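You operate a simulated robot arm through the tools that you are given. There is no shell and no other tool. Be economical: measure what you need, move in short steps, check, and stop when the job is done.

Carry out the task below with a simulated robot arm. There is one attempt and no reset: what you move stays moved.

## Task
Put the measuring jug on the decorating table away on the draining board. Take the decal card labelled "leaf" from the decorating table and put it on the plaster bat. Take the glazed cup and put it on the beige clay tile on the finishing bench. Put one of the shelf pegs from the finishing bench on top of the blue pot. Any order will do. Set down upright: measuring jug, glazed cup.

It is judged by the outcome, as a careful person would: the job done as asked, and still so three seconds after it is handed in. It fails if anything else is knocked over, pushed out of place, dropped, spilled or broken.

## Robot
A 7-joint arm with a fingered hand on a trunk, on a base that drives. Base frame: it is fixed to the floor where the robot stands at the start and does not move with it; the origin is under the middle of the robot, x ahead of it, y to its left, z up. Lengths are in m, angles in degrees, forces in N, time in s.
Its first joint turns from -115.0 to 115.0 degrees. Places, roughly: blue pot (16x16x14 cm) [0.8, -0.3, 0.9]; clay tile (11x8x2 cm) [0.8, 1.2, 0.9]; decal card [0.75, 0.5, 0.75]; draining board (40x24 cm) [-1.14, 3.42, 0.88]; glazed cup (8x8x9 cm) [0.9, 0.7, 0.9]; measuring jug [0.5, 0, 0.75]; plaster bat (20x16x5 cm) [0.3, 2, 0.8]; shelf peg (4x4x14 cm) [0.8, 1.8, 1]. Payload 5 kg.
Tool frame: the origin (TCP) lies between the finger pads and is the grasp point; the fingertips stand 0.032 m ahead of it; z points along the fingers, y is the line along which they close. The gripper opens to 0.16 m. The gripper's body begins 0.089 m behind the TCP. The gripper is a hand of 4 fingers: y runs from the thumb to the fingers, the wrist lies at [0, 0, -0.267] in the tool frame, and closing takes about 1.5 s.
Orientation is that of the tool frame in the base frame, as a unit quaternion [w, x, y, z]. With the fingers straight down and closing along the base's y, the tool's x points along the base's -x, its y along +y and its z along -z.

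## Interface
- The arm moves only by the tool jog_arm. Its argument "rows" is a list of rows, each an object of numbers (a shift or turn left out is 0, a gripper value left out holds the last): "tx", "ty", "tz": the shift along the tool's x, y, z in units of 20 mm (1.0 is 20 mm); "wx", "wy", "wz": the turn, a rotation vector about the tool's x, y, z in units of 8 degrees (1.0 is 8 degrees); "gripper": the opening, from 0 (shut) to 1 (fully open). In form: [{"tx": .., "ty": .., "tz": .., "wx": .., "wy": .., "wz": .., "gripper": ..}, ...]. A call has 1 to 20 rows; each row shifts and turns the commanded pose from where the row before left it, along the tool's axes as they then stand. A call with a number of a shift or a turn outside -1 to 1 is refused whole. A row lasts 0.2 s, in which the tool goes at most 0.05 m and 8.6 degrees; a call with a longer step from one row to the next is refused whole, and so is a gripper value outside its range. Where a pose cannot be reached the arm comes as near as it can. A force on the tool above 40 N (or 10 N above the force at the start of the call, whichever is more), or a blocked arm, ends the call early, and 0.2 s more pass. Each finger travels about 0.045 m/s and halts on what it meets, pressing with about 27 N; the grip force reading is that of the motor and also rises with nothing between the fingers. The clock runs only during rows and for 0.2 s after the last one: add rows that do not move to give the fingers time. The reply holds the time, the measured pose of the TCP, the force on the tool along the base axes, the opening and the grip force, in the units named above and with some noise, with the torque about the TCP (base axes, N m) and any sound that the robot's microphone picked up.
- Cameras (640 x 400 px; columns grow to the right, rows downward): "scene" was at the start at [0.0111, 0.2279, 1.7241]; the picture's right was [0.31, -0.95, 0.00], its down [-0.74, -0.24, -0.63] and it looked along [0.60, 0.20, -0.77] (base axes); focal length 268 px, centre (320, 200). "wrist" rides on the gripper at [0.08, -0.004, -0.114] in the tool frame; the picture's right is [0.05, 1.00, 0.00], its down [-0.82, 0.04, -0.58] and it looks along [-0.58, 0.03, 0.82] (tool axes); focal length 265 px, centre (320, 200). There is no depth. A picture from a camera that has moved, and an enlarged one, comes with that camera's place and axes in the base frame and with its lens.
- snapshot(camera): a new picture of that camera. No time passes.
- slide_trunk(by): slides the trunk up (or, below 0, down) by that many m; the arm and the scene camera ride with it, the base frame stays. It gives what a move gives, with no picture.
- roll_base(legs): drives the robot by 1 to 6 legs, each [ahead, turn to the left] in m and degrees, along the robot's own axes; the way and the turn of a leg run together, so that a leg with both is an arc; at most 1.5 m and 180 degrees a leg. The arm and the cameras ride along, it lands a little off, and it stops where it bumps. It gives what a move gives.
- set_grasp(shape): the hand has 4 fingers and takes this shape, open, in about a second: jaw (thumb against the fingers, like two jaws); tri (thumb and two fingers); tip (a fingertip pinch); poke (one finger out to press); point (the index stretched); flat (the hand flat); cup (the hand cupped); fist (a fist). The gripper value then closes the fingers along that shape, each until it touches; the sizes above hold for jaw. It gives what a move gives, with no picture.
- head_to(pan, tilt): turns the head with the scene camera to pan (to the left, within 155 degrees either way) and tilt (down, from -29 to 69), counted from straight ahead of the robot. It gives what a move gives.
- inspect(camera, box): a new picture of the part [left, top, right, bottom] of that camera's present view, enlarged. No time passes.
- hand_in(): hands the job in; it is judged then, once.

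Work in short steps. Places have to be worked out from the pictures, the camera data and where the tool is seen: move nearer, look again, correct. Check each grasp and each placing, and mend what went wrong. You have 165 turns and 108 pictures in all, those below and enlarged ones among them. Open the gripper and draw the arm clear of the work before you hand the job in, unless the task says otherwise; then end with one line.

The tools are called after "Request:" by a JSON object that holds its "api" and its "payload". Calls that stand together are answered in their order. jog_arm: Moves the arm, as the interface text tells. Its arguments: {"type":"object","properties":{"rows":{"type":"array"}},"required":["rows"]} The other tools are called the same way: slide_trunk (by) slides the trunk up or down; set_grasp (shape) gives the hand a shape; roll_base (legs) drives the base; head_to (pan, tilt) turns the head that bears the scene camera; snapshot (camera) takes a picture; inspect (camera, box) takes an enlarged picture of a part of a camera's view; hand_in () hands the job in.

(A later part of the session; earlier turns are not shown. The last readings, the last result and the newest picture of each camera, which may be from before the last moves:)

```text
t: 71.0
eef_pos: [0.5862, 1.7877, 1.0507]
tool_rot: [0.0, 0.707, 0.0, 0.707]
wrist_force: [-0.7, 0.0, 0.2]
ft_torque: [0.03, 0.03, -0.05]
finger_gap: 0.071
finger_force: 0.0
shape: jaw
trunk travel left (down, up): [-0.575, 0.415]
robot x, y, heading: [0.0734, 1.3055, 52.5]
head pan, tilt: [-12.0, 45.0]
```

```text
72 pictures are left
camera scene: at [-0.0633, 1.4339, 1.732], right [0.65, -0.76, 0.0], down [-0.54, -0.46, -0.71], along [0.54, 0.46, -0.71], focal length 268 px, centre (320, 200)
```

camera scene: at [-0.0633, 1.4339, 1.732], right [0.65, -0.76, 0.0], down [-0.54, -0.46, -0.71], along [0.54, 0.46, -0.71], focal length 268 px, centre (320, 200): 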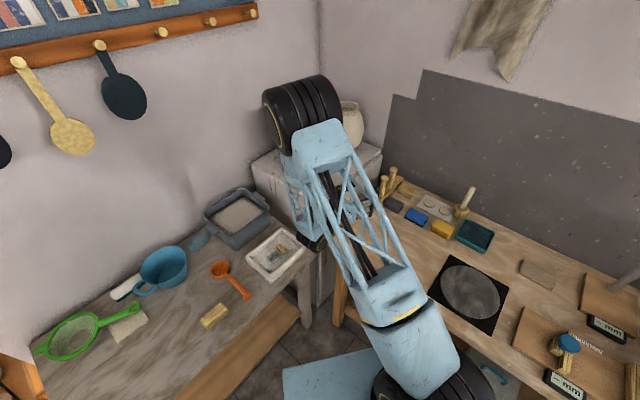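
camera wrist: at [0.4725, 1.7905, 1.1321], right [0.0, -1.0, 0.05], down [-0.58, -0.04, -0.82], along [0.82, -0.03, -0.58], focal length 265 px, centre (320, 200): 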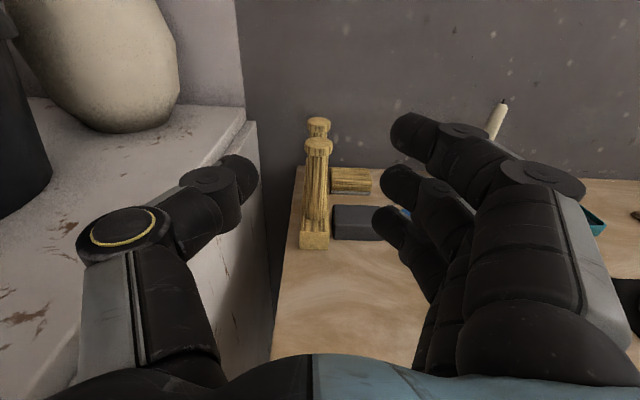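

The pegs line up at y≈1.785, rack top ≈0.895, head ≈1.0. I lower to z≈0.95, then advance to the near peg.

Request:
{"api": "jog_arm", "payload": {"rows": [{"tx": -1, "ty": 0.15}, {"tx": -1}, {"tx": -1}, {"tx": -1}, {"tx": -1}, {"tz": 1}, {"tz": 1}, {"tz": 1}, {"tz": 1}, {"tz": 1}, {"tz": 1}, {}]}}

Request:
{"api": "snapshot", "payload": {"camera": "wrist"}}

```text
t: 73.6
eef_pos: [0.7078, 1.7859, 0.9507]
tool_rot: [0.0, 0.708, 0.0, 0.707]
wrist_force: [0.4, 0.2, -0.7]
ft_torque: [-0.01, -0.02, 0.0]
finger_gap: 0.0713
finger_force: 0.1
shape: jaw
trunk travel left (down, up): [-0.575, 0.415]
robot x, y, heading: [0.0747, 1.3041, 52.4]
head pan, tilt: [-12.0, 45.0]
```

```text
71 pictures are left
camera wrist: at [0.5934, 1.7886, 1.032], right [0.0, -1.0, 0.05], down [-0.58, -0.04, -0.82], along [0.82, -0.03, -0.58], focal length 265 px, centre (320, 200)
```

wrist: 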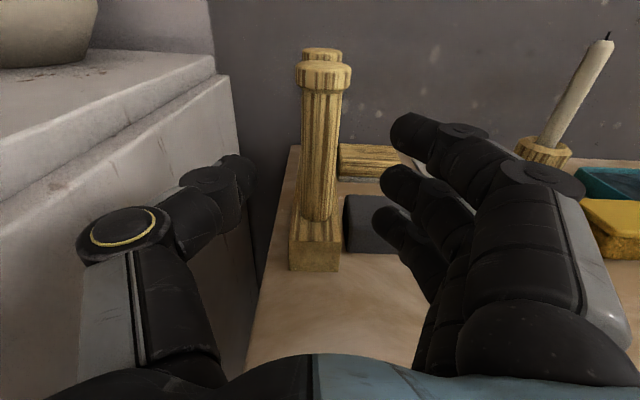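

Well aligned. I advance 5.6 cm and close.

Request:
{"api": "jog_arm", "payload": {"rows": [{"tz": 1}, {"tz": 1}, {"tz": 0.8}, {}, {"gripper": 0.0}, {}, {}, {}, {}, {}, {}]}}

Request:
{"api": "snapshot", "payload": {"camera": "wrist"}}

```text
t: 76.0
eef_pos: [0.7636, 1.7841, 0.9506]
tool_rot: [0.001, 0.706, -0.001, 0.708]
wrist_force: [6.8, 2.5, 4.1]
ft_torque: [0.04, -0.03, 0.01]
finger_gap: 0.0054
finger_force: 26.7
shape: jaw
trunk travel left (down, up): [-0.575, 0.415]
robot x, y, heading: [0.0752, 1.3018, 52.6]
head pan, tilt: [-12.0, 45.0]
```

```text
70 pictures are left
camera wrist: at [0.6493, 1.7871, 1.032], right [0.0, -1.0, 0.05], down [-0.58, -0.04, -0.82], along [0.82, -0.03, -0.58], focal length 265 px, centre (320, 200)
```

wrist: 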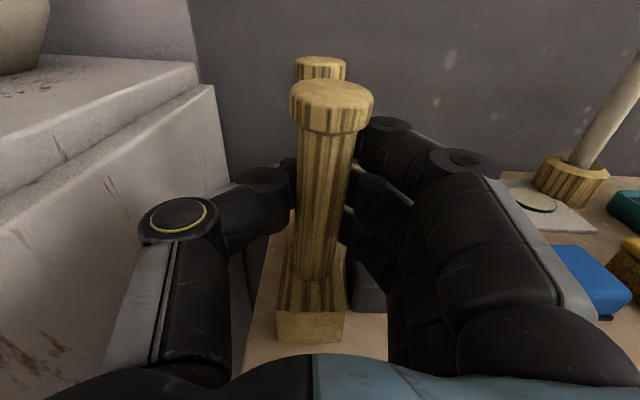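

The fingers have closed around the shaft. I lift 12 cm gently in steps and check.

Request:
{"api": "jog_arm", "payload": {"rows": [{"tx": 0.5}, {"tx": 0.5}, {"tx": 0.5}, {"tx": 0.5}, {}]}}

Request:
{"api": "snapshot", "payload": {"camera": "wrist"}}

```text
t: 76.7
eef_pos: [0.7653, 1.7835, 0.9621]
tool_rot: [0.003, 0.712, 0.0, 0.703]
wrist_force: [19.5, 4.4, -14.7]
ft_torque: [0.15, 0.0, 0.15]
finger_gap: 0.003
finger_force: 27.0
shape: jaw
trunk travel left (down, up): [-0.575, 0.415]
robot x, y, heading: [0.077, 1.3005, 52.3]
head pan, tilt: [-12.0, 45.0]
stopped in row 3: the force on the tool passed its limit (the readings are from after the stop); the commanded pose is now the measured one
```

```text
69 pictures are left
camera wrist: at [0.6523, 1.7879, 1.0454], right [0.0, -1.0, 0.05], down [-0.59, -0.04, -0.81], along [0.81, -0.03, -0.59], focal length 265 px, centre (320, 200)
```

wrist: 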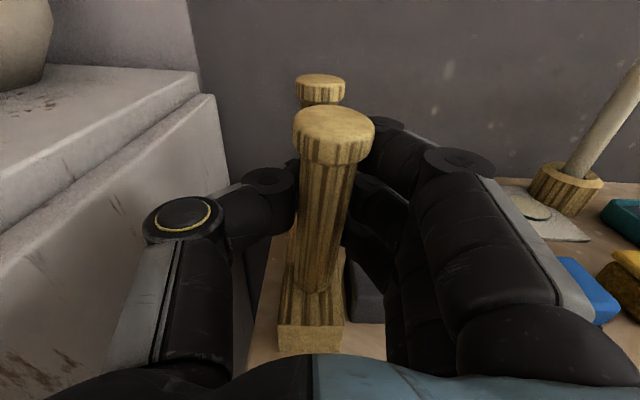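

The hand slid up the shaft without lifting; the peg appears ~1.5–2 cm ahead of the TCP, near the tips. I reopen, advance, and grip again with the peg at the pads.

Request:
{"api": "jog_arm", "payload": {"rows": [{"gripper": 0.45}, {}, {}, {}, {}, {}, {"tz": 0.4, "tx": -0.3}, {"tz": 0.4, "tx": -0.3}, {}]}}

Request:
{"api": "snapshot", "payload": {"camera": "wrist"}}

```text
t: 78.7
eef_pos: [0.7786, 1.7819, 0.9544]
tool_rot: [0.001, 0.709, 0.0, 0.705]
wrist_force: [-0.4, 0.5, -0.3]
ft_torque: [0.02, 0.0, 0.02]
finger_gap: 0.0716
finger_force: 0.1
shape: jaw
trunk travel left (down, up): [-0.575, 0.415]
robot x, y, heading: [0.0744, 1.3021, 52.2]
head pan, tilt: [-12.0, 45.0]
```

```text
68 pictures are left
camera wrist: at [0.6656, 1.7868, 1.0359], right [0.0, -1.0, 0.05], down [-0.58, -0.04, -0.81], along [0.81, -0.03, -0.58], focal length 265 px, centre (320, 200)
```

wrist: 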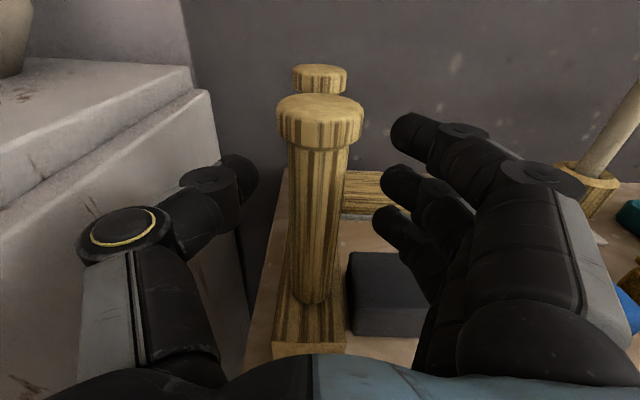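

The shaft centre is at x≈0.776, right at the TCP now. I close again and look.

Request:
{"api": "jog_arm", "payload": {"rows": [{"gripper": 0.0}, {}, {}, {}, {}, {}, {}, {}, {"tx": 0.3}, {"tx": 0.3}, {}]}}

Request:
{"api": "snapshot", "payload": {"camera": "wrist"}}

```text
t: 81.1
eef_pos: [0.7795, 1.7812, 0.9661]
tool_rot: [0.002, 0.71, 0.0, 0.705]
wrist_force: [0.0, 0.8, -0.2]
ft_torque: [0.05, -0.01, 0.01]
finger_gap: 0.0
finger_force: 26.8
shape: jaw
trunk travel left (down, up): [-0.575, 0.415]
robot x, y, heading: [0.075, 1.303, 52.6]
head pan, tilt: [-12.0, 45.0]
```

```text
67 pictures are left
camera wrist: at [0.6655, 1.7866, 1.0488], right [0.0, -1.0, 0.05], down [-0.58, -0.04, -0.81], along [0.81, -0.03, -0.58], focal length 265 px, centre (320, 200)
```

wrist: 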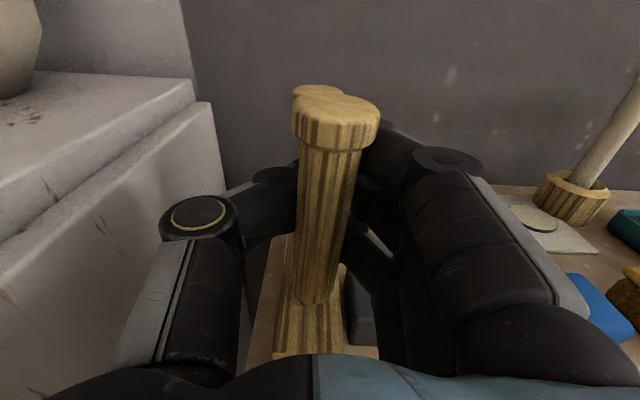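

The fingertips meet behind the peg (gap 0), so it is only caged. I reopen, back off ~2.7 cm so the tips pinch the shaft itself, and close.

Request:
{"api": "jog_arm", "payload": {"rows": [{"gripper": 0.45}, {}, {}, {}, {}, {}, {}, {"tz": -0.7, "tx": -0.4}, {"tz": -0.65, "tx": -0.4}, {}, {"gripper": 0.0}, {}, {}, {}, {}, {}, {}, {}]}}

Request:
{"api": "snapshot", "payload": {"camera": "wrist"}}

```text
t: 84.9
eef_pos: [0.7524, 1.782, 0.95]
tool_rot: [0.001, 0.71, 0.0, 0.704]
wrist_force: [-0.4, 0.0, 0.5]
ft_torque: [0.02, -0.02, 0.04]
finger_gap: 0.0194
finger_force: 27.3
shape: jaw
trunk travel left (down, up): [-0.575, 0.415]
robot x, y, heading: [0.0756, 1.3019, 52.7]
head pan, tilt: [-12.0, 45.0]
```

```text
66 pictures are left
camera wrist: at [0.6383, 1.7861, 1.0326], right [0.0, -1.0, 0.05], down [-0.58, -0.04, -0.81], along [0.81, -0.03, -0.58], focal length 265 px, centre (320, 200)
```

wrist: 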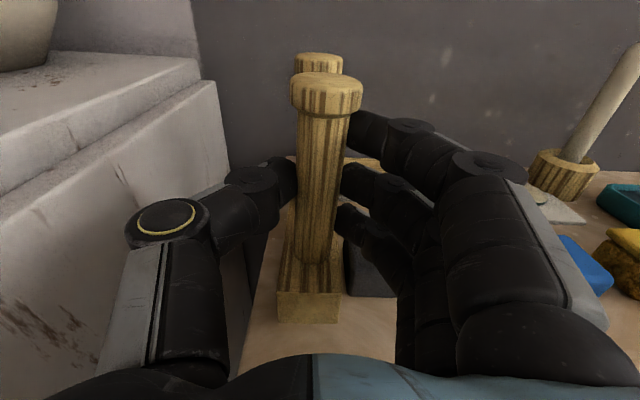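

Now the gap is 0.019 with the tips pinching the shaft. I lift in small steps.

Request:
{"api": "jog_arm", "payload": {"rows": [{"tx": 0.4}, {"tx": 0.4}, {"tx": 0.4}, {"tx": 0.4}, {"tx": 0.4}, {"tx": 0.5}, {}]}}

Request:
{"api": "snapshot", "payload": {"camera": "wrist"}}

```text
t: 86.5
eef_pos: [0.7524, 1.7829, 1.0008]
tool_rot: [0.002, 0.71, 0.0, 0.704]
wrist_force: [0.4, 0.8, -0.6]
ft_torque: [0.04, 0.0, -0.01]
finger_gap: 0.0196
finger_force: 26.9
shape: jaw
trunk travel left (down, up): [-0.575, 0.415]
robot x, y, heading: [0.0737, 1.3043, 52.6]
head pan, tilt: [-12.0, 45.0]
```

```text
65 pictures are left
camera wrist: at [0.6385, 1.7871, 1.0821], right [0.0, -1.0, 0.05], down [-0.58, -0.04, -0.81], along [0.81, -0.03, -0.58], focal length 265 px, centre (320, 200)
```

wrist: 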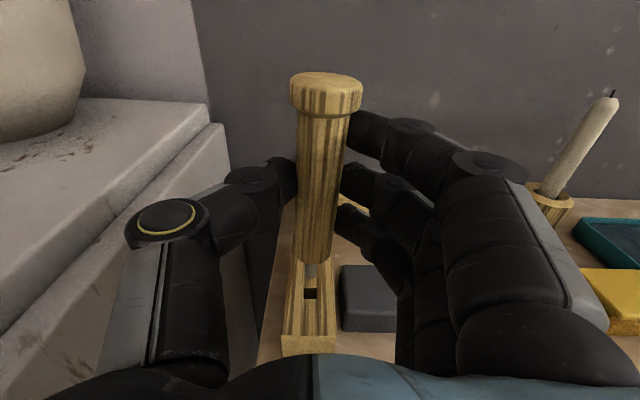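

The peg came free with the hand, the other peg and rack are in place. I lift to z≈1.2, pull back, then turn the hand to point down so the peg lies horizontal.

Request:
{"api": "jog_arm", "payload": {"rows": [{"tx": 1}, {"tx": 1}, {"tx": 1}, {"tx": 1}, {"tx": 1}, {"tx": 1}, {"tx": 1}, {"tx": 1}, {"tx": 1}, {"tx": 1}, {"tz": -1, "ty": 0.5}, {"tz": -1, "ty": 0.5}, {"tz": -1, "ty": 0.5}, {"tz": -1, "ty": 0.5}, {"tz": -1, "ty": 0.5}, {}]}}

Request:
{"api": "jog_arm", "payload": {"rows": [{"wy": -1}, {"wy": -1}, {"wy": -1}, {"wy": -1}, {"wy": -1}, {"wy": -1}, {"wy": -1}, {"wy": -1}, {"wy": -1}, {"wy": -1}, {"wy": -1}, {"wy": -0.25}, {}]}}

Request:
{"api": "snapshot", "payload": {"camera": "wrist"}}

```text
t: 89.9
eef_pos: [0.6526, 1.7335, 1.2007]
tool_rot: [0.001, 0.709, 0.0, 0.705]
wrist_force: [-0.1, 0.0, -1.3]
ft_torque: [0.01, 0.03, 0.01]
finger_gap: 0.0194
finger_force: 27.2
shape: jaw
trunk travel left (down, up): [-0.575, 0.415]
robot x, y, heading: [0.0739, 1.3054, 52.5]
head pan, tilt: [-12.0, 45.0]
```

```text
t: 92.7
eef_pos: [0.6547, 1.7343, 1.2007]
tool_rot: [0.0, 1.0, 0.0, -0.004]
wrist_force: [-0.5, 0.0, -1.1]
ft_torque: [-0.03, -0.02, 0.0]
finger_gap: 0.0194
finger_force: 27.1
shape: jaw
trunk travel left (down, up): [-0.575, 0.415]
robot x, y, heading: [0.0714, 1.3038, 52.6]
head pan, tilt: [-12.0, 45.0]
```

```text
64 pictures are left
camera wrist: at [0.7345, 1.7378, 1.3146], right [0.05, -1.0, 0.0], down [-0.81, -0.04, 0.58], along [-0.58, -0.03, -0.81], focal length 265 px, centre (320, 200)
```

wrist: 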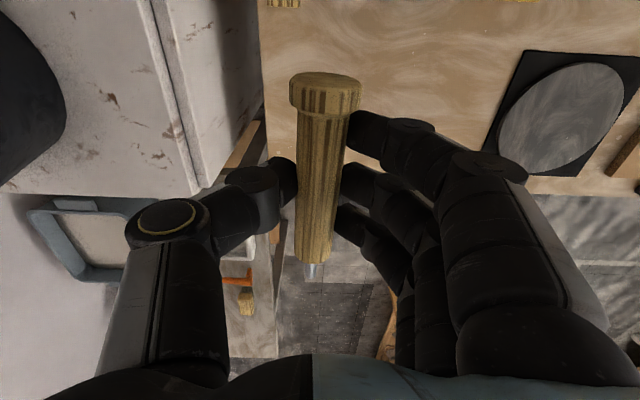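

Peg is firmly held horizontally. I retract the arm and drive backward down the aisle, then turn to face the decorating table.

Request:
{"api": "jog_arm", "payload": {"rows": [{"tx": -1, "ty": 0.6}, {"tx": -1, "ty": 0.6}, {"tx": -1, "ty": 0.6}, {"tx": -1, "ty": 0.6}, {"tx": -1, "ty": 0.6}, {"tx": -1, "ty": 0.6}, {"tx": -1, "ty": 0.6}, {"tx": -1, "ty": 0.6}, {}]}}

Request:
{"api": "roll_base", "payload": {"legs": [[0, 27.5], [-1.3, 0], [0, -80]]}}

Request:
{"api": "head_to", "payload": {"pan": -10, "tilt": 45}}

Request:
{"api": "snapshot", "payload": {"camera": "scene"}}

```text
t: 94.7
eef_pos: [0.4937, 1.6375, 1.2003]
tool_rot: [0.001, 1.0, -0.001, -0.003]
wrist_force: [0.5, -0.8, -0.3]
ft_torque: [0.01, -0.03, 0.01]
finger_gap: 0.0193
finger_force: 27.0
shape: jaw
trunk travel left (down, up): [-0.575, 0.415]
robot x, y, heading: [0.0722, 1.3038, 52.2]
head pan, tilt: [-12.0, 45.0]
```

```text
t: 105.9
eef_pos: [0.3678, -0.0853, 1.1994]
tool_rot: [-0.001, 0.903, -0.429, -0.004]
wrist_force: [0.5, -0.3, -0.6]
ft_torque: [-0.02, 0.01, 0.01]
finger_gap: 0.0195
finger_force: 26.6
shape: jaw
trunk travel left (down, up): [-0.575, 0.415]
robot x, y, heading: [-0.1594, 0.0295, 1.6]
head pan, tilt: [-12.0, 45.0]
```

```text
t: 106.5
eef_pos: [0.3677, -0.0862, 1.2]
tool_rot: [0.0, 0.903, -0.429, -0.004]
wrist_force: [0.4, 0.4, 0.1]
ft_torque: [-0.01, 0.0, -0.01]
finger_gap: 0.0192
finger_force: 26.6
shape: jaw
trunk travel left (down, up): [-0.575, 0.415]
robot x, y, heading: [-0.1565, 0.0276, 1.8]
head pan, tilt: [-10.0, 45.0]
```

```text
63 pictures are left
camera scene: at [-0.1436, 0.2182, 1.7319], right [-0.14, -0.99, 0.0], down [-0.7, 0.1, -0.71], along [0.7, -0.1, -0.71], focal length 268 px, centre (320, 200)
```

scene: 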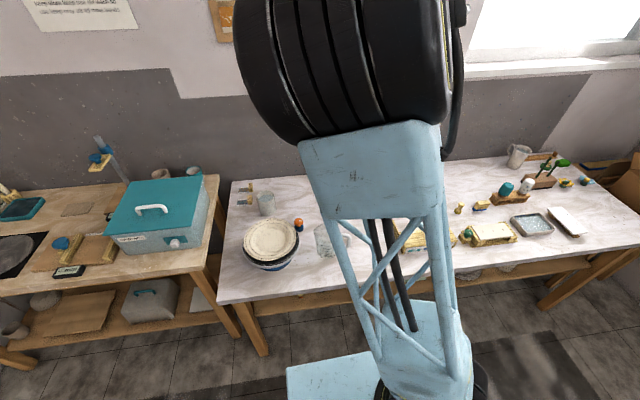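

The arm hides the pot, so I roll 0.15 m ahead and extend the tool toward the pot for a wrist view.

Request:
{"api": "roll_base", "payload": {"legs": [[0.15, -1.7]]}}

Request:
{"api": "jog_arm", "payload": {"rows": [{"wz": -1}, {"wz": -1}, {"wz": -1}, {"wz": -1}, {"wz": -1}, {"wz": -1}, {}]}}

```text
t: 107.9
eef_pos: [0.515, -0.0994, 1.1994]
tool_rot: [0.0, 0.896, -0.443, -0.004]
wrist_force: [0.0, -1.0, -0.2]
ft_torque: [0.01, 0.04, 0.0]
finger_gap: 0.0192
finger_force: 26.7
shape: jaw
trunk travel left (down, up): [-0.575, 0.415]
robot x, y, heading: [-0.0071, 0.0317, 0.1]
head pan, tilt: [-10.0, 45.0]
```

```text
t: 109.5
eef_pos: [0.5156, -0.0989, 1.1998]
tool_rot: [-0.002, 0.999, -0.039, -0.003]
wrist_force: [0.2, 0.4, -0.6]
ft_torque: [0.01, 0.03, -0.01]
finger_gap: 0.0194
finger_force: 27.3
shape: jaw
trunk travel left (down, up): [-0.575, 0.415]
robot x, y, heading: [-0.0037, 0.0314, -0.1]
head pan, tilt: [-10.0, 45.0]
```

Now I move above the pot at z≈1.24 and look.

Request:
{"api": "jog_arm", "payload": {"rows": [{"tx": 1, "ty": 0.8, "tz": -0.15}, {"tx": 1, "ty": 0.8, "tz": -0.15}, {"tx": 1, "ty": 0.8, "tz": -0.15}, {"tx": 1, "ty": 0.8, "tz": -0.15}, {"tx": 1, "ty": 0.8, "tz": -0.15}, {"tx": 1, "ty": 0.8, "tz": -0.15}, {"tx": 1, "ty": 0.8, "tz": -0.15}, {"tx": 1, "ty": 0.8, "tz": -0.15}, {"tx": 1, "ty": 0.8, "tz": -0.15}, {"tx": 1, "ty": 0.8, "tz": -0.15}, {"tx": 1, "ty": 0.8, "tz": -0.15}, {"tx": 1, "ty": 0.8, "tz": -0.15}, {}]}}

Request:
{"api": "snapshot", "payload": {"camera": "wrist"}}

Request:
{"api": "head_to", "payload": {"pan": -32, "tilt": 48}}

Request:
{"api": "snapshot", "payload": {"camera": "scene"}}

```text
t: 112.3
eef_pos: [0.7396, -0.3098, 1.2345]
tool_rot: [-0.002, 0.999, -0.04, -0.002]
wrist_force: [0.1, 0.7, -0.9]
ft_torque: [0.0, 0.0, -0.03]
finger_gap: 0.0193
finger_force: 27.1
shape: jaw
trunk travel left (down, up): [-0.575, 0.415]
robot x, y, heading: [-0.0042, 0.0316, -0.4]
head pan, tilt: [-10.0, 45.0]
```

```text
62 pictures are left
camera wrist: at [0.8201, -0.3134, 1.3487], right [-0.03, -1.0, 0.0], down [-0.81, 0.02, 0.58], along [-0.58, 0.02, -0.81], focal length 265 px, centre (320, 200)
```

wrist: 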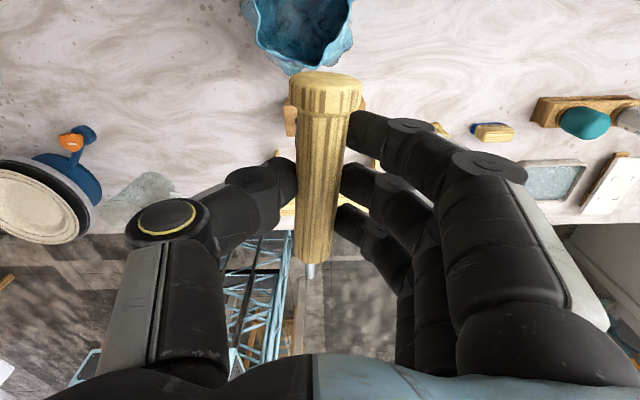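

```text
t: 113.2
eef_pos: [0.7408, -0.3095, 1.2343]
tool_rot: [-0.001, 0.999, -0.041, -0.003]
wrist_force: [-0.3, -0.3, -0.9]
ft_torque: [-0.01, -0.03, -0.02]
finger_gap: 0.0192
finger_force: 27.3
shape: jaw
trunk travel left (down, up): [-0.575, 0.415]
robot x, y, heading: [-0.0051, 0.0305, -0.3]
head pan, tilt: [-32.0, 48.0]
```

```text
61 pictures are left
camera scene: at [0.0006, 0.192, 1.7278], right [-0.53, -0.85, 0.0], down [-0.63, 0.39, -0.67], along [0.57, -0.36, -0.74], focal length 268 px, centre (320, 200)
```

scene: 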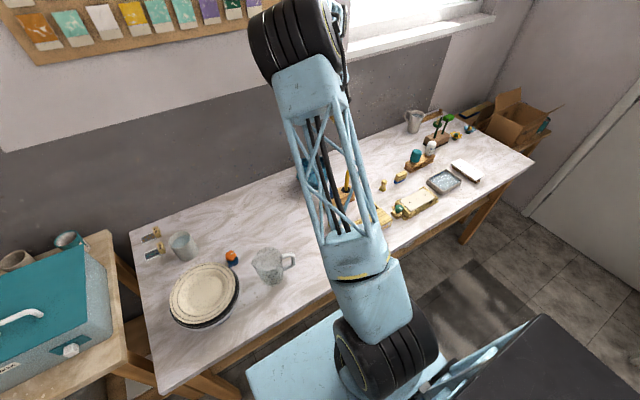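

The pot rim is partly out of view at about (0.81, -0.28). I shift 8 cm further +x to see the whole opening.

Request:
{"api": "jog_arm", "payload": {"rows": [{"tx": 1}, {"tx": 1}, {"tx": 1}, {"tx": 1}, {}]}}

Request:
{"api": "snapshot", "payload": {"camera": "wrist"}}

```text
t: 114.4
eef_pos: [0.8178, -0.3176, 1.232]
tool_rot: [-0.002, 0.999, -0.04, -0.002]
wrist_force: [-1.0, -0.4, -1.2]
ft_torque: [0.0, 0.01, 0.02]
finger_gap: 0.0193
finger_force: 27.2
shape: jaw
trunk travel left (down, up): [-0.575, 0.415]
robot x, y, heading: [-0.004, 0.0326, -0.4]
head pan, tilt: [-32.0, 48.0]
```

```text
60 pictures are left
camera wrist: at [0.8987, -0.3204, 1.3472], right [-0.03, -1.0, 0.0], down [-0.81, 0.02, 0.58], along [-0.58, 0.02, -0.81], focal length 265 px, centre (320, 200)
```

wrist: 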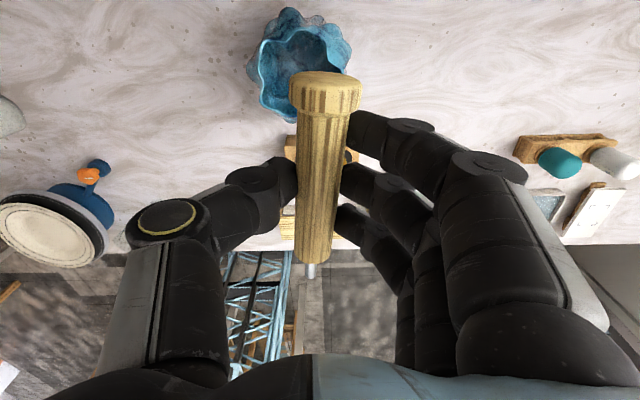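

Request:
{"api": "inspect", "payload": {"camera": "wrist", "box": [220, 0, 380, 130]}}

```text
3.08 times, centred on (300, 65) of wrist
camera zoom: at [0.8987, -0.3204, 1.3472], right [-0.03, -1.0, 0.0], down [-0.81, 0.02, 0.58], along [-0.58, 0.02, -0.81], focal length 817 px, centre (382, 615)
```

zoom: 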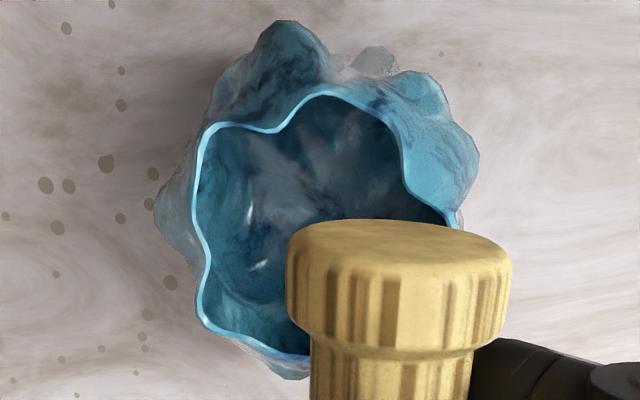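

The rim is open (about 12 cm), but at x≈0.856 a chord along y is only ~8.7 cm between inward lobes, so I'll lay the peg across there along y. I rotate the hand 90° and position above it.

Request:
{"api": "jog_arm", "payload": {"rows": [{"wz": 1}, {"wz": 1}, {"wz": 1}, {"wz": 1}, {"wz": 1}, {"wz": 1}, {"wz": 1}, {"wz": 1}, {"wz": 1}, {"wz": 1}, {"wz": 0.7}, {}]}}

Request:
{"api": "snapshot", "payload": {"camera": "wrist"}}

```text
t: 117.0
eef_pos: [0.8187, -0.3163, 1.2339]
tool_rot: [0.0, -0.705, 0.709, 0.004]
wrist_force: [0.6, -1.1, 0.4]
ft_torque: [-0.03, -0.01, 0.01]
finger_gap: 0.019
finger_force: 26.9
shape: jaw
trunk travel left (down, up): [-0.575, 0.415]
robot x, y, heading: [-0.0009, 0.0266, -0.0]
head pan, tilt: [-32.0, 48.0]
```

```text
58 pictures are left
camera wrist: at [0.8224, -0.3989, 1.3478], right [-1.0, -0.05, 0.01], down [-0.03, 0.81, 0.58], along [-0.03, 0.58, -0.81], focal length 265 px, centre (320, 200)
```

wrist: 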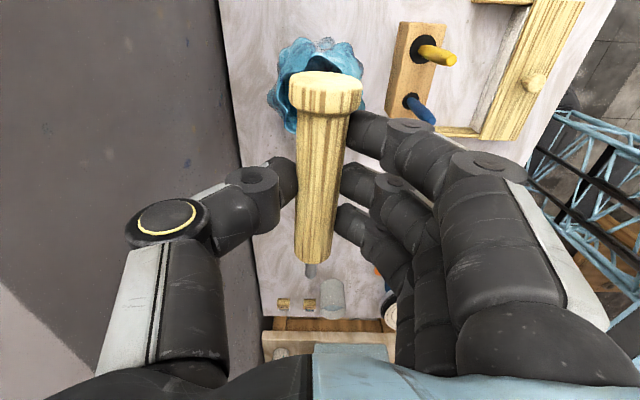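

I shift to (0.856, -0.282) and descend to z≈1.05.

Request:
{"api": "jog_arm", "payload": {"rows": [{"ty": -0.95, "tx": -0.87}, {"ty": -0.92, "tx": -0.86}, {"tz": 1}, {"tz": 1}, {"tz": 1}, {"tz": 1}, {"tz": 1}, {"tz": 1}, {"tz": 1}, {"tz": 1}, {"tz": 1}, {}]}}

Request:
{"api": "snapshot", "payload": {"camera": "wrist"}}

Request:
{"api": "snapshot", "payload": {"camera": "scene"}}

```text
t: 119.6
eef_pos: [0.8587, -0.2827, 1.0531]
tool_rot: [-0.001, -0.706, 0.708, 0.003]
wrist_force: [-0.1, -0.6, -0.2]
ft_torque: [-0.01, 0.02, 0.0]
finger_gap: 0.0192
finger_force: 26.9
shape: jaw
trunk travel left (down, up): [-0.575, 0.415]
robot x, y, heading: [-0.0066, 0.0269, 0.0]
head pan, tilt: [-32.0, 48.0]
```

```text
57 pictures are left
camera wrist: at [0.8617, -0.364, 1.1668], right [-1.0, -0.05, 0.01], down [-0.04, 0.81, 0.58], along [-0.03, 0.58, -0.81], focal length 265 px, centre (320, 200)
```

wrist: 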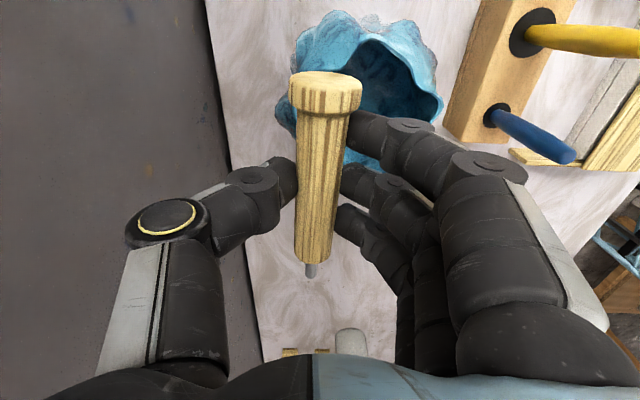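

```text
56 pictures are left
camera scene: at [0.0005, 0.1921, 1.7278], right [-0.53, -0.85, 0.0], down [-0.63, 0.39, -0.67], along [0.57, -0.36, -0.74], focal length 268 px, centre (320, 200)
```

scene: 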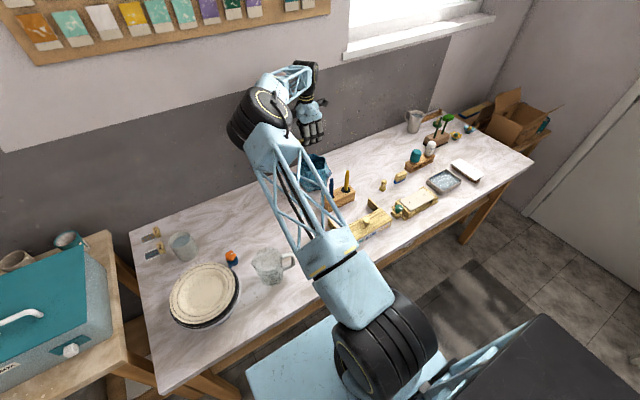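

Request:
{"api": "inspect", "payload": {"camera": "wrist", "box": [250, 0, 470, 180]}}

Request:
{"api": "inspect", "payload": {"camera": "scene", "box": [270, 90, 370, 220]}}

```text
2.22 times, centred on (360, 90) of wrist
camera zoom: at [0.8617, -0.364, 1.1668], right [-1.0, -0.05, 0.01], down [-0.04, 0.81, 0.58], along [-0.03, 0.58, -0.81], focal length 590 px, centre (231, 444)
```

zoom: 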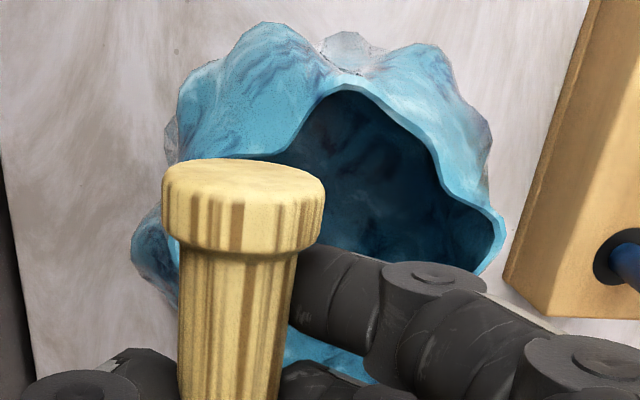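

```text
3.08 times, centred on (320, 155) of scene
camera zoom: at [0.0005, 0.1921, 1.7278], right [-0.53, -0.85, 0.0], down [-0.63, 0.39, -0.67], along [0.57, -0.36, -0.74], focal length 826 px, centre (320, 338)
```

zoom: 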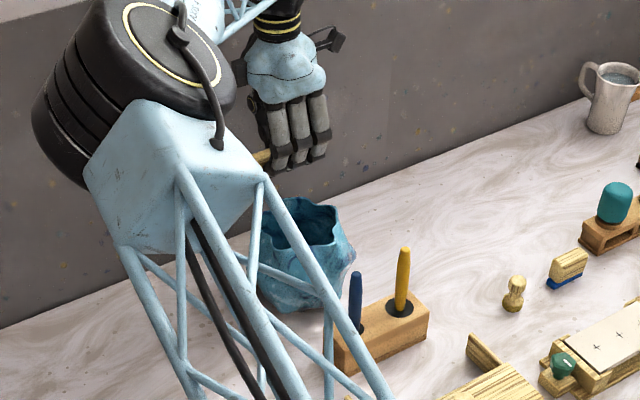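

The chord is confirmed (rim at y≈-0.328 and ≈-0.238 around x≈0.856). I lower to just above the rim, then in fine steps until contact.

Request:
{"api": "jog_arm", "payload": {"rows": [{"ty": 0.1, "tz": 0.8}, {"tz": 0.8}, {"tz": 0.8}, {"tz": 0.3}, {"tz": 0.15}, {}]}}

Request:
{"api": "inspect", "payload": {"camera": "scene", "box": [290, 100, 350, 180]}}

```text
t: 121.0
eef_pos: [0.8528, -0.2828, 0.9958]
tool_rot: [0.0, -0.705, 0.709, 0.003]
wrist_force: [-0.2, 0.7, -0.5]
ft_torque: [-0.01, 0.02, 0.02]
finger_gap: 0.019
finger_force: 27.0
shape: jaw
trunk travel left (down, up): [-0.575, 0.415]
robot x, y, heading: [-0.0087, 0.031, -0.2]
head pan, tilt: [-32.0, 48.0]
```

```text
5.00 times, centred on (320, 140) of scene
camera zoom: at [0.0006, 0.192, 1.7278], right [-0.53, -0.85, 0.0], down [-0.63, 0.4, -0.67], along [0.57, -0.36, -0.74], focal length 1343 px, centre (320, 500)
```

zoom: 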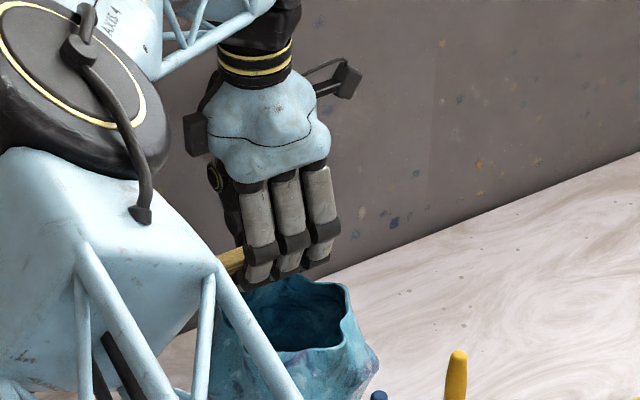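

Request:
{"api": "jog_arm", "payload": {"rows": [{"tz": 0.2}, {"tz": 0.2}, {"tz": 0.2}, {}]}}

Request:
{"api": "inspect", "payload": {"camera": "scene", "box": [290, 100, 350, 180]}}

Request:
{"api": "snapshot", "payload": {"camera": "wrist"}}

```text
t: 122.0
eef_pos: [0.8531, -0.2816, 0.9829]
tool_rot: [0.0, -0.706, 0.708, 0.004]
wrist_force: [0.4, 0.6, -0.5]
ft_torque: [0.01, -0.02, 0.01]
finger_gap: 0.0193
finger_force: 27.1
shape: jaw
trunk travel left (down, up): [-0.575, 0.415]
robot x, y, heading: [-0.0037, 0.0266, -0.3]
head pan, tilt: [-32.0, 48.0]
```

```text
5.00 times, centred on (320, 140) of scene
camera zoom: at [0.0006, 0.192, 1.7278], right [-0.53, -0.85, 0.0], down [-0.63, 0.4, -0.67], along [0.57, -0.36, -0.74], focal length 1343 px, centre (320, 500)
```

zoom: 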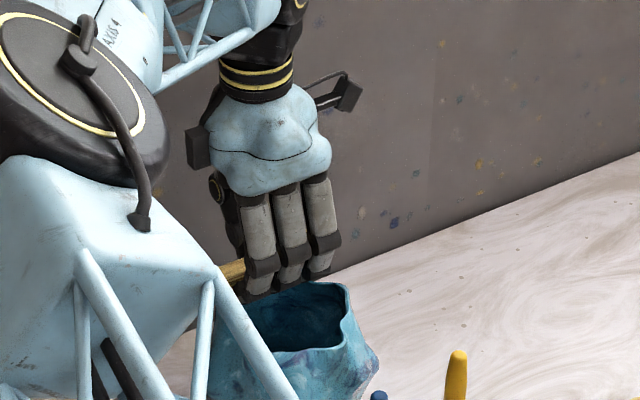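

```text
51 pictures are left
camera wrist: at [0.8572, -0.3637, 1.0978], right [-1.0, -0.05, 0.01], down [-0.04, 0.81, 0.58], along [-0.03, 0.58, -0.81], focal length 265 px, centre (320, 200)
```

wrist: 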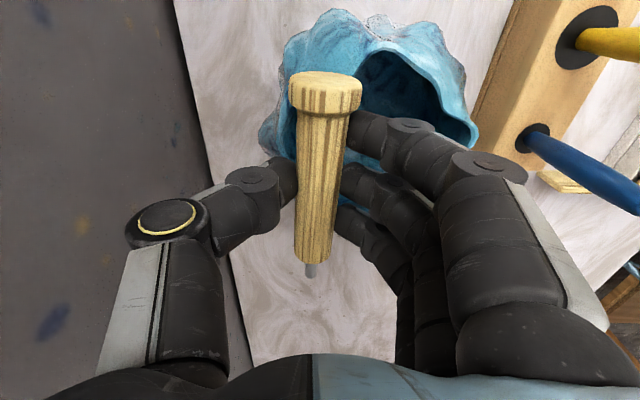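

Rim height triangulates to ≈0.943, so contact is imminent. I continue in 3 mm steps.

Request:
{"api": "jog_arm", "payload": {"rows": [{"tz": 0.15}, {"tz": 0.15}, {}]}}

Request:
{"api": "jog_arm", "payload": {"rows": [{"tz": 0.15}, {"tz": 0.15}, {}]}}

```text
t: 122.8
eef_pos: [0.8534, -0.2815, 0.9786]
tool_rot: [0.0, -0.706, 0.709, 0.004]
wrist_force: [0.2, -0.8, 0.5]
ft_torque: [-0.02, 0.02, 0.01]
finger_gap: 0.0194
finger_force: 26.9
shape: jaw
trunk travel left (down, up): [-0.575, 0.415]
robot x, y, heading: [-0.0036, 0.0302, -0.1]
head pan, tilt: [-32.0, 48.0]
```

```text
t: 123.6
eef_pos: [0.8539, -0.2813, 0.9724]
tool_rot: [0.0, -0.705, 0.709, 0.005]
wrist_force: [0.3, 0.3, -0.8]
ft_torque: [-0.02, 0.0, 0.01]
finger_gap: 0.0195
finger_force: 27.4
shape: jaw
trunk travel left (down, up): [-0.575, 0.415]
robot x, y, heading: [-0.0051, 0.0314, -0.3]
head pan, tilt: [-32.0, 48.0]
```

Request:
{"api": "jog_arm", "payload": {"rows": [{"tz": 0.15}, {"tz": 0.15}, {}]}}

Request:
{"api": "jog_arm", "payload": {"rows": [{"tz": 0.15}, {"tz": 0.15}, {}]}}

Request:
{"api": "inspect", "payload": {"camera": "wrist", "box": [240, 0, 480, 220]}}

```text
t: 124.4
eef_pos: [0.854, -0.2822, 0.9691]
tool_rot: [-0.001, -0.706, 0.709, 0.002]
wrist_force: [2.5, -0.7, 11.7]
ft_torque: [-0.19, -0.27, -0.01]
finger_gap: 0.0195
finger_force: 26.6
shape: jaw
trunk travel left (down, up): [-0.575, 0.415]
robot x, y, heading: [-0.0027, 0.0298, 0.0]
head pan, tilt: [-32.0, 48.0]
```

```text
t: 125.0
eef_pos: [0.8541, -0.2833, 0.9673]
tool_rot: [0.0, -0.706, 0.708, 0.0]
wrist_force: [-2.2, 1.2, 16.1]
ft_torque: [0.1, 0.17, -0.01]
finger_gap: 0.021
finger_force: 27.1
shape: jaw
trunk travel left (down, up): [-0.575, 0.415]
robot x, y, heading: [-0.0075, 0.0294, -0.3]
head pan, tilt: [-32.0, 48.0]
stopped in row 3: the force on the tool passed its limit (the readings are from after the stop); the commanded pose is now the measured one
```

```text
1.82 times, centred on (360, 110) of wrist
camera zoom: at [0.8577, -0.3635, 1.0827], right [-1.0, -0.05, 0.0], down [-0.04, 0.82, 0.58], along [-0.03, 0.58, -0.82], focal length 483 px, centre (247, 364)
```

zoom: 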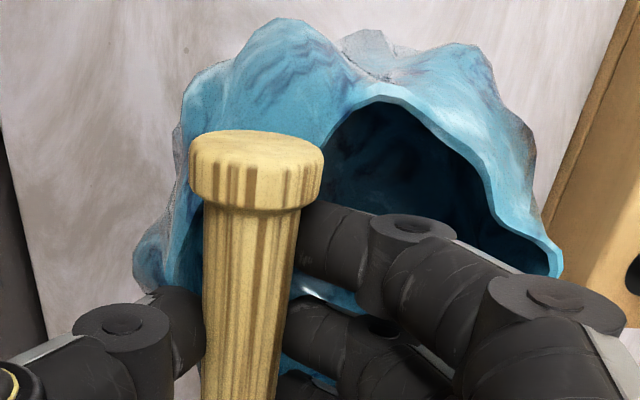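

Contact at z≈0.968 with the load roughly centred. I back off 1–2 mm and open slowly a bit, then look before lifting.

Request:
{"api": "jog_arm", "payload": {"rows": [{"tz": -0.08}, {"gripper": 0.16}, {"gripper": 0.2}, {"gripper": 0.24}, {"gripper": 0.28}, {}, {}]}}

Request:
{"api": "snapshot", "payload": {"camera": "wrist"}}

```text
t: 126.6
eef_pos: [0.8544, -0.2821, 0.9676]
tool_rot: [0.0, -0.706, 0.708, 0.001]
wrist_force: [2.3, -0.1, 16.8]
ft_torque: [-0.03, 0.01, 0.01]
finger_gap: 0.0413
finger_force: 0.1
shape: jaw
trunk travel left (down, up): [-0.575, 0.415]
robot x, y, heading: [-0.0081, 0.032, 0.0]
head pan, tilt: [-32.0, 48.0]
```

```text
49 pictures are left
camera wrist: at [0.8579, -0.3634, 1.0822], right [-1.0, -0.05, 0.0], down [-0.04, 0.81, 0.58], along [-0.03, 0.58, -0.82], focal length 265 px, centre (320, 200)
```

wrist: 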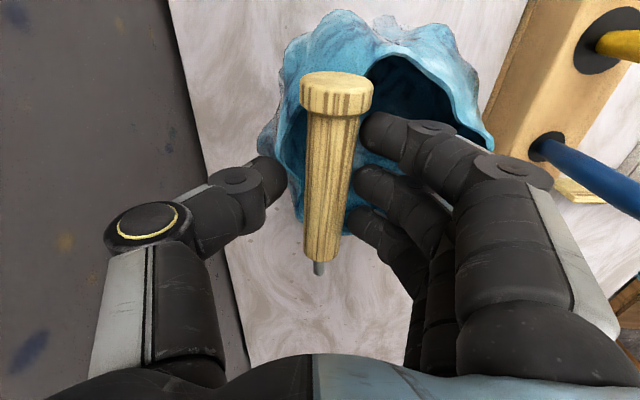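

The peg is released and shifted slightly toward the fingers; the hand still presses the rim. I raise it 8 mm with the fingers still as guards, and look.

Request:
{"api": "jog_arm", "payload": {"rows": [{"tz": -0.2}, {"tz": -0.2}, {}, {}]}}

Request:
{"api": "snapshot", "payload": {"camera": "wrist"}}

Request:
{"api": "inspect", "payload": {"camera": "scene", "box": [290, 110, 350, 190]}}

```text
t: 127.6
eef_pos: [0.8538, -0.2835, 0.9732]
tool_rot: [0.0, -0.706, 0.708, 0.002]
wrist_force: [0.0, 0.9, -0.1]
ft_torque: [-0.01, 0.03, -0.03]
finger_gap: 0.0441
finger_force: 0.1
shape: jaw
trunk travel left (down, up): [-0.575, 0.415]
robot x, y, heading: [-0.003, 0.0292, -0.1]
head pan, tilt: [-32.0, 48.0]
```

```text
48 pictures are left
camera wrist: at [0.8582, -0.3642, 1.0889], right [-1.0, -0.05, 0.0], down [-0.04, 0.81, 0.58], along [-0.03, 0.58, -0.82], focal length 265 px, centre (320, 200)
```

wrist: 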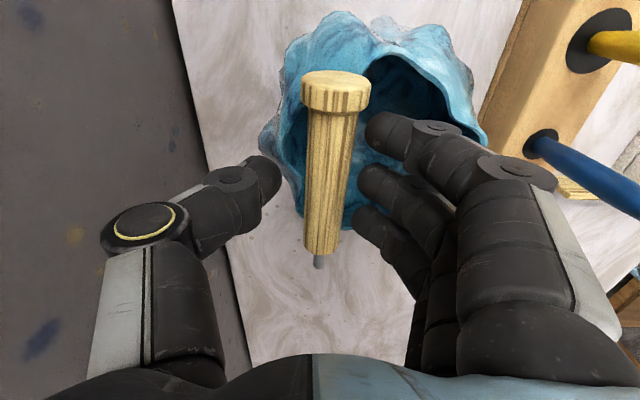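

```text
5.00 times, centred on (320, 150) of scene
camera zoom: at [0.0006, 0.1921, 1.7278], right [-0.53, -0.85, 0.0], down [-0.63, 0.4, -0.67], along [0.57, -0.36, -0.74], focal length 1343 px, centre (320, 450)
```

zoom: 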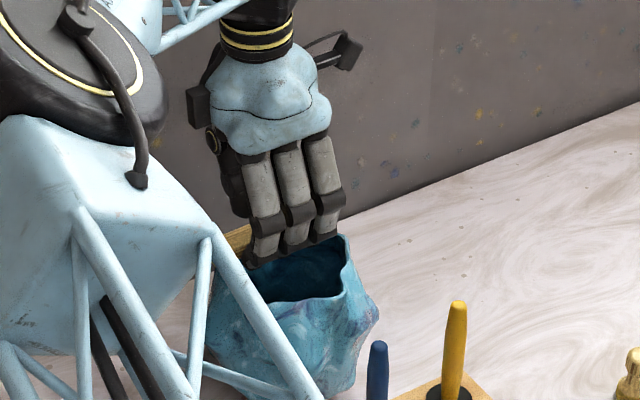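

The peg rests on the rim clear of thumb and fingers with zero hand force. I lift straight up.

Request:
{"api": "jog_arm", "payload": {"rows": [{"tz": -0.3, "gripper": 0.32}, {"tz": -0.4}, {"tz": -0.6}, {"tz": -1}, {"tz": -1}, {"tz": -1}, {"tz": -1}, {"tz": -1}, {"tz": -1}, {}]}}

Request:
{"api": "snapshot", "payload": {"camera": "wrist"}}

```text
t: 129.8
eef_pos: [0.8561, -0.2829, 1.1194]
tool_rot: [-0.001, -0.706, 0.708, 0.002]
wrist_force: [0.1, 0.0, -0.2]
ft_torque: [0.03, 0.0, 0.0]
finger_gap: 0.0507
finger_force: 0.1
shape: jaw
trunk travel left (down, up): [-0.575, 0.415]
robot x, y, heading: [-0.0031, 0.0283, 0.1]
head pan, tilt: [-32.0, 48.0]
```

```text
46 pictures are left
camera wrist: at [0.8587, -0.3651, 1.2344], right [-1.0, -0.05, 0.0], down [-0.04, 0.81, 0.58], along [-0.03, 0.58, -0.82], focal length 265 px, centre (320, 200)
```

wrist: 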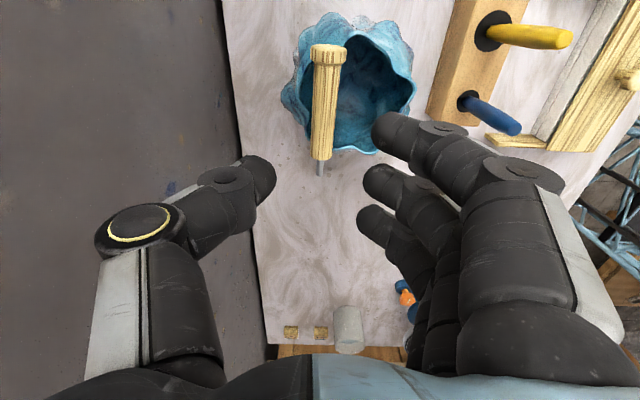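

The peg lies stably across the pot rim. Next the jug: I move the arm up and over to about (0.52, 0.085), keeping this orientation (closing along x, handle is toward −y).

Request:
{"api": "jog_arm", "payload": {"rows": [{"tz": -1}, {"tz": -1}, {"tz": -1, "tx": -0.9, "ty": 0.5}, {"tz": -1, "tx": -1, "ty": 0.9}, {"tx": -1, "ty": 1}, {"tx": -1, "ty": 1}, {"tx": -1, "ty": 1}, {"tx": -1, "ty": 1}, {"tx": -1, "ty": 1}, {"tx": -1, "ty": 1}, {"tx": -1, "ty": 1}, {"tx": -1, "ty": 1}, {"tx": -1, "ty": 1}, {"tx": -1, "ty": 1}, {"tx": -1, "ty": 1}, {"tx": -1, "ty": 1}, {"tx": -1, "ty": 1}, {"tx": -1, "ty": 1}, {"tx": -1, "ty": 1}, {"tx": -0.5, "ty": 0.4, "gripper": 1.0}]}}

Request:
{"api": "head_to", "payload": {"pan": 20, "tilt": 55}}

Request:
{"api": "snapshot", "payload": {"camera": "wrist"}}

Request:
{"api": "snapshot", "payload": {"camera": "scene"}}

```text
t: 134.0
eef_pos: [0.5203, 0.0653, 1.2016]
tool_rot: [0.0, -0.706, 0.708, 0.002]
wrist_force: [-0.3, 0.5, -0.1]
ft_torque: [0.0, -0.03, 0.01]
finger_gap: 0.0842
finger_force: 0.1
shape: jaw
trunk travel left (down, up): [-0.575, 0.415]
robot x, y, heading: [-0.0076, 0.032, -0.0]
head pan, tilt: [-32.0, 48.0]
```

```text
t: 135.2
eef_pos: [0.5195, 0.0659, 1.2034]
tool_rot: [0.0, -0.706, 0.708, 0.001]
wrist_force: [-0.3, -0.4, 0.1]
ft_torque: [-0.04, 0.03, 0.03]
finger_gap: 0.16
finger_force: 0.0
shape: jaw
trunk travel left (down, up): [-0.575, 0.415]
robot x, y, heading: [-0.0074, 0.0298, -0.2]
head pan, tilt: [20.0, 55.0]
```

```text
45 pictures are left
camera wrist: at [0.5236, -0.0153, 1.3162], right [-1.0, -0.05, 0.0], down [-0.04, 0.81, 0.58], along [-0.03, 0.58, -0.82], focal length 265 px, centre (320, 200)
```

wrist: 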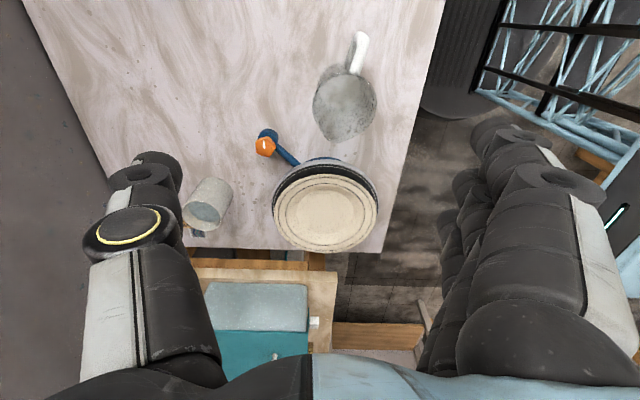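

```text
44 pictures are left
camera scene: at [0.0015, 0.2587, 1.7185], right [0.34, -0.94, 0.0], down [-0.77, -0.28, -0.57], along [0.54, 0.19, -0.82], focal length 268 px, centre (320, 200)
```

scene: 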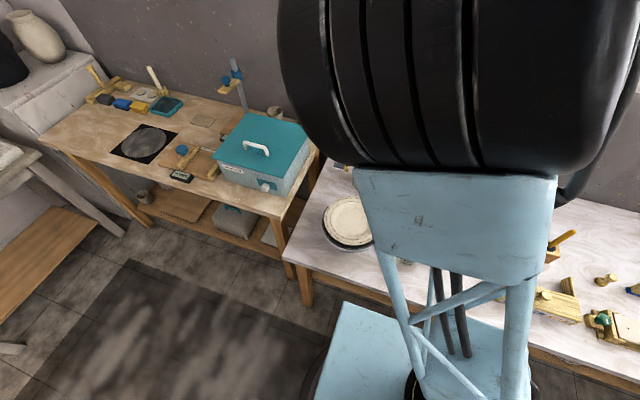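

The jug rim centre is at about (0.479, 0.083), with the handle toward −y. I move above it at z≈1.05 for a close look.

Request:
{"api": "jog_arm", "payload": {"rows": [{"ty": 1, "tx": -0.5, "tz": 0.5}, {"ty": 1, "tx": -0.4, "tz": 1}, {"tz": 1}, {"tz": 1}, {"tz": 1}, {"tz": 1}, {"tz": 1}, {"tz": 1}, {}]}}

Request:
{"api": "snapshot", "payload": {"camera": "wrist"}}

```text
t: 137.2
eef_pos: [0.4804, 0.0841, 1.053]
tool_rot: [0.0, -0.706, 0.708, 0.001]
wrist_force: [0.5, 0.8, -0.7]
ft_torque: [0.01, -0.01, 0.01]
finger_gap: 0.1597
finger_force: 0.0
shape: jaw
trunk travel left (down, up): [-0.575, 0.415]
robot x, y, heading: [-0.0057, 0.0315, -0.3]
head pan, tilt: [20.0, 55.0]
```

```text
43 pictures are left
camera wrist: at [0.4836, 0.0025, 1.1665], right [-1.0, -0.05, 0.0], down [-0.04, 0.81, 0.58], along [-0.03, 0.58, -0.82], focal length 265 px, centre (320, 200)
```

wrist: 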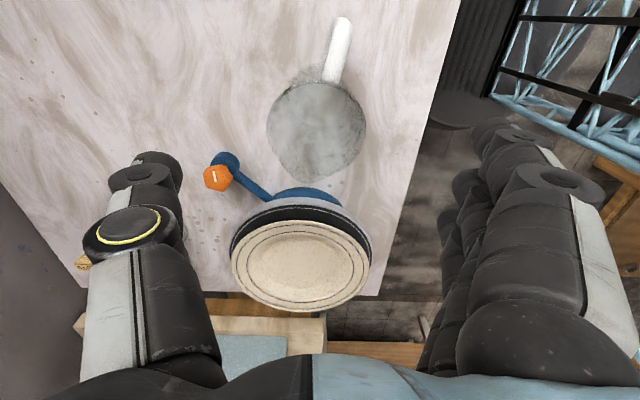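

The jug fits between thumb and fingers with ~3 cm each side. I shift 1 cm to +y and descend to z≈0.87.

Request:
{"api": "jog_arm", "payload": {"rows": [{"tx": -0.5}, {"tz": 1}, {"tz": 1}, {"tz": 1}, {"tz": 1}, {"tz": 1}, {"tz": 1}, {"tz": 1}, {"tz": 1}, {"tz": 1}, {}]}}

Request:
{"api": "snapshot", "payload": {"camera": "wrist"}}

```text
t: 139.6
eef_pos: [0.4802, 0.0946, 0.8717]
tool_rot: [-0.001, -0.706, 0.708, 0.001]
wrist_force: [0.0, -1.3, 1.3]
ft_torque: [0.0, -0.02, 0.03]
finger_gap: 0.1598
finger_force: 0.0
shape: jaw
trunk travel left (down, up): [-0.575, 0.415]
robot x, y, heading: [-0.0053, 0.0307, -0.3]
head pan, tilt: [20.0, 55.0]
```

```text
42 pictures are left
camera wrist: at [0.484, 0.0141, 0.9867], right [-1.0, -0.05, 0.0], down [-0.04, 0.81, 0.58], along [-0.03, 0.58, -0.82], focal length 265 px, centre (320, 200)
```

wrist: 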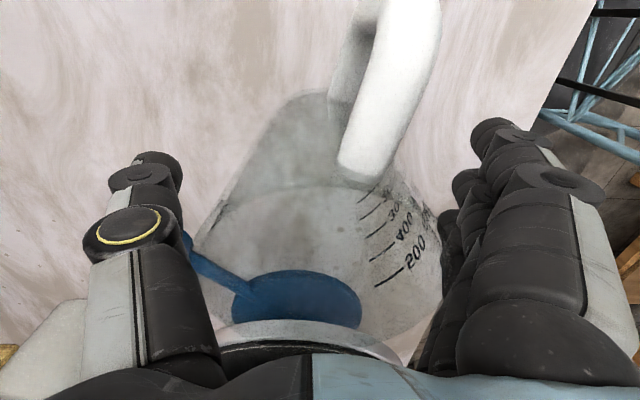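

The jug is empty and upright between the fingers; its centre looks ~1.5–2 cm further +y. I shift and close on it.

Request:
{"api": "jog_arm", "payload": {"rows": [{"tx": -0.8}, {"gripper": 0.3}, {}, {}, {}, {}, {}, {}, {}]}}

Request:
{"api": "snapshot", "payload": {"camera": "wrist"}}

```text
t: 141.6
eef_pos: [0.4798, 0.1123, 0.871]
tool_rot: [0.0, -0.705, 0.709, 0.002]
wrist_force: [-0.4, -1.0, -0.9]
ft_torque: [0.01, -0.02, 0.0]
finger_gap: 0.0743
finger_force: 27.0
shape: jaw
trunk travel left (down, up): [-0.575, 0.415]
robot x, y, heading: [-0.0034, 0.0291, -0.1]
head pan, tilt: [20.0, 55.0]
```

```text
41 pictures are left
camera wrist: at [0.484, 0.031, 0.9862], right [-1.0, -0.05, 0.0], down [-0.04, 0.81, 0.58], along [-0.03, 0.58, -0.82], focal length 265 px, centre (320, 200)
```

wrist: 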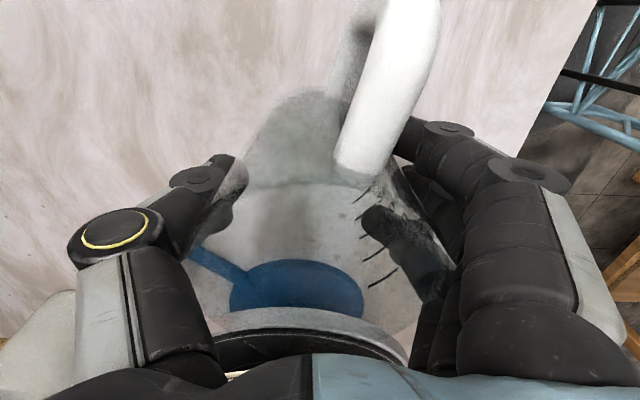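

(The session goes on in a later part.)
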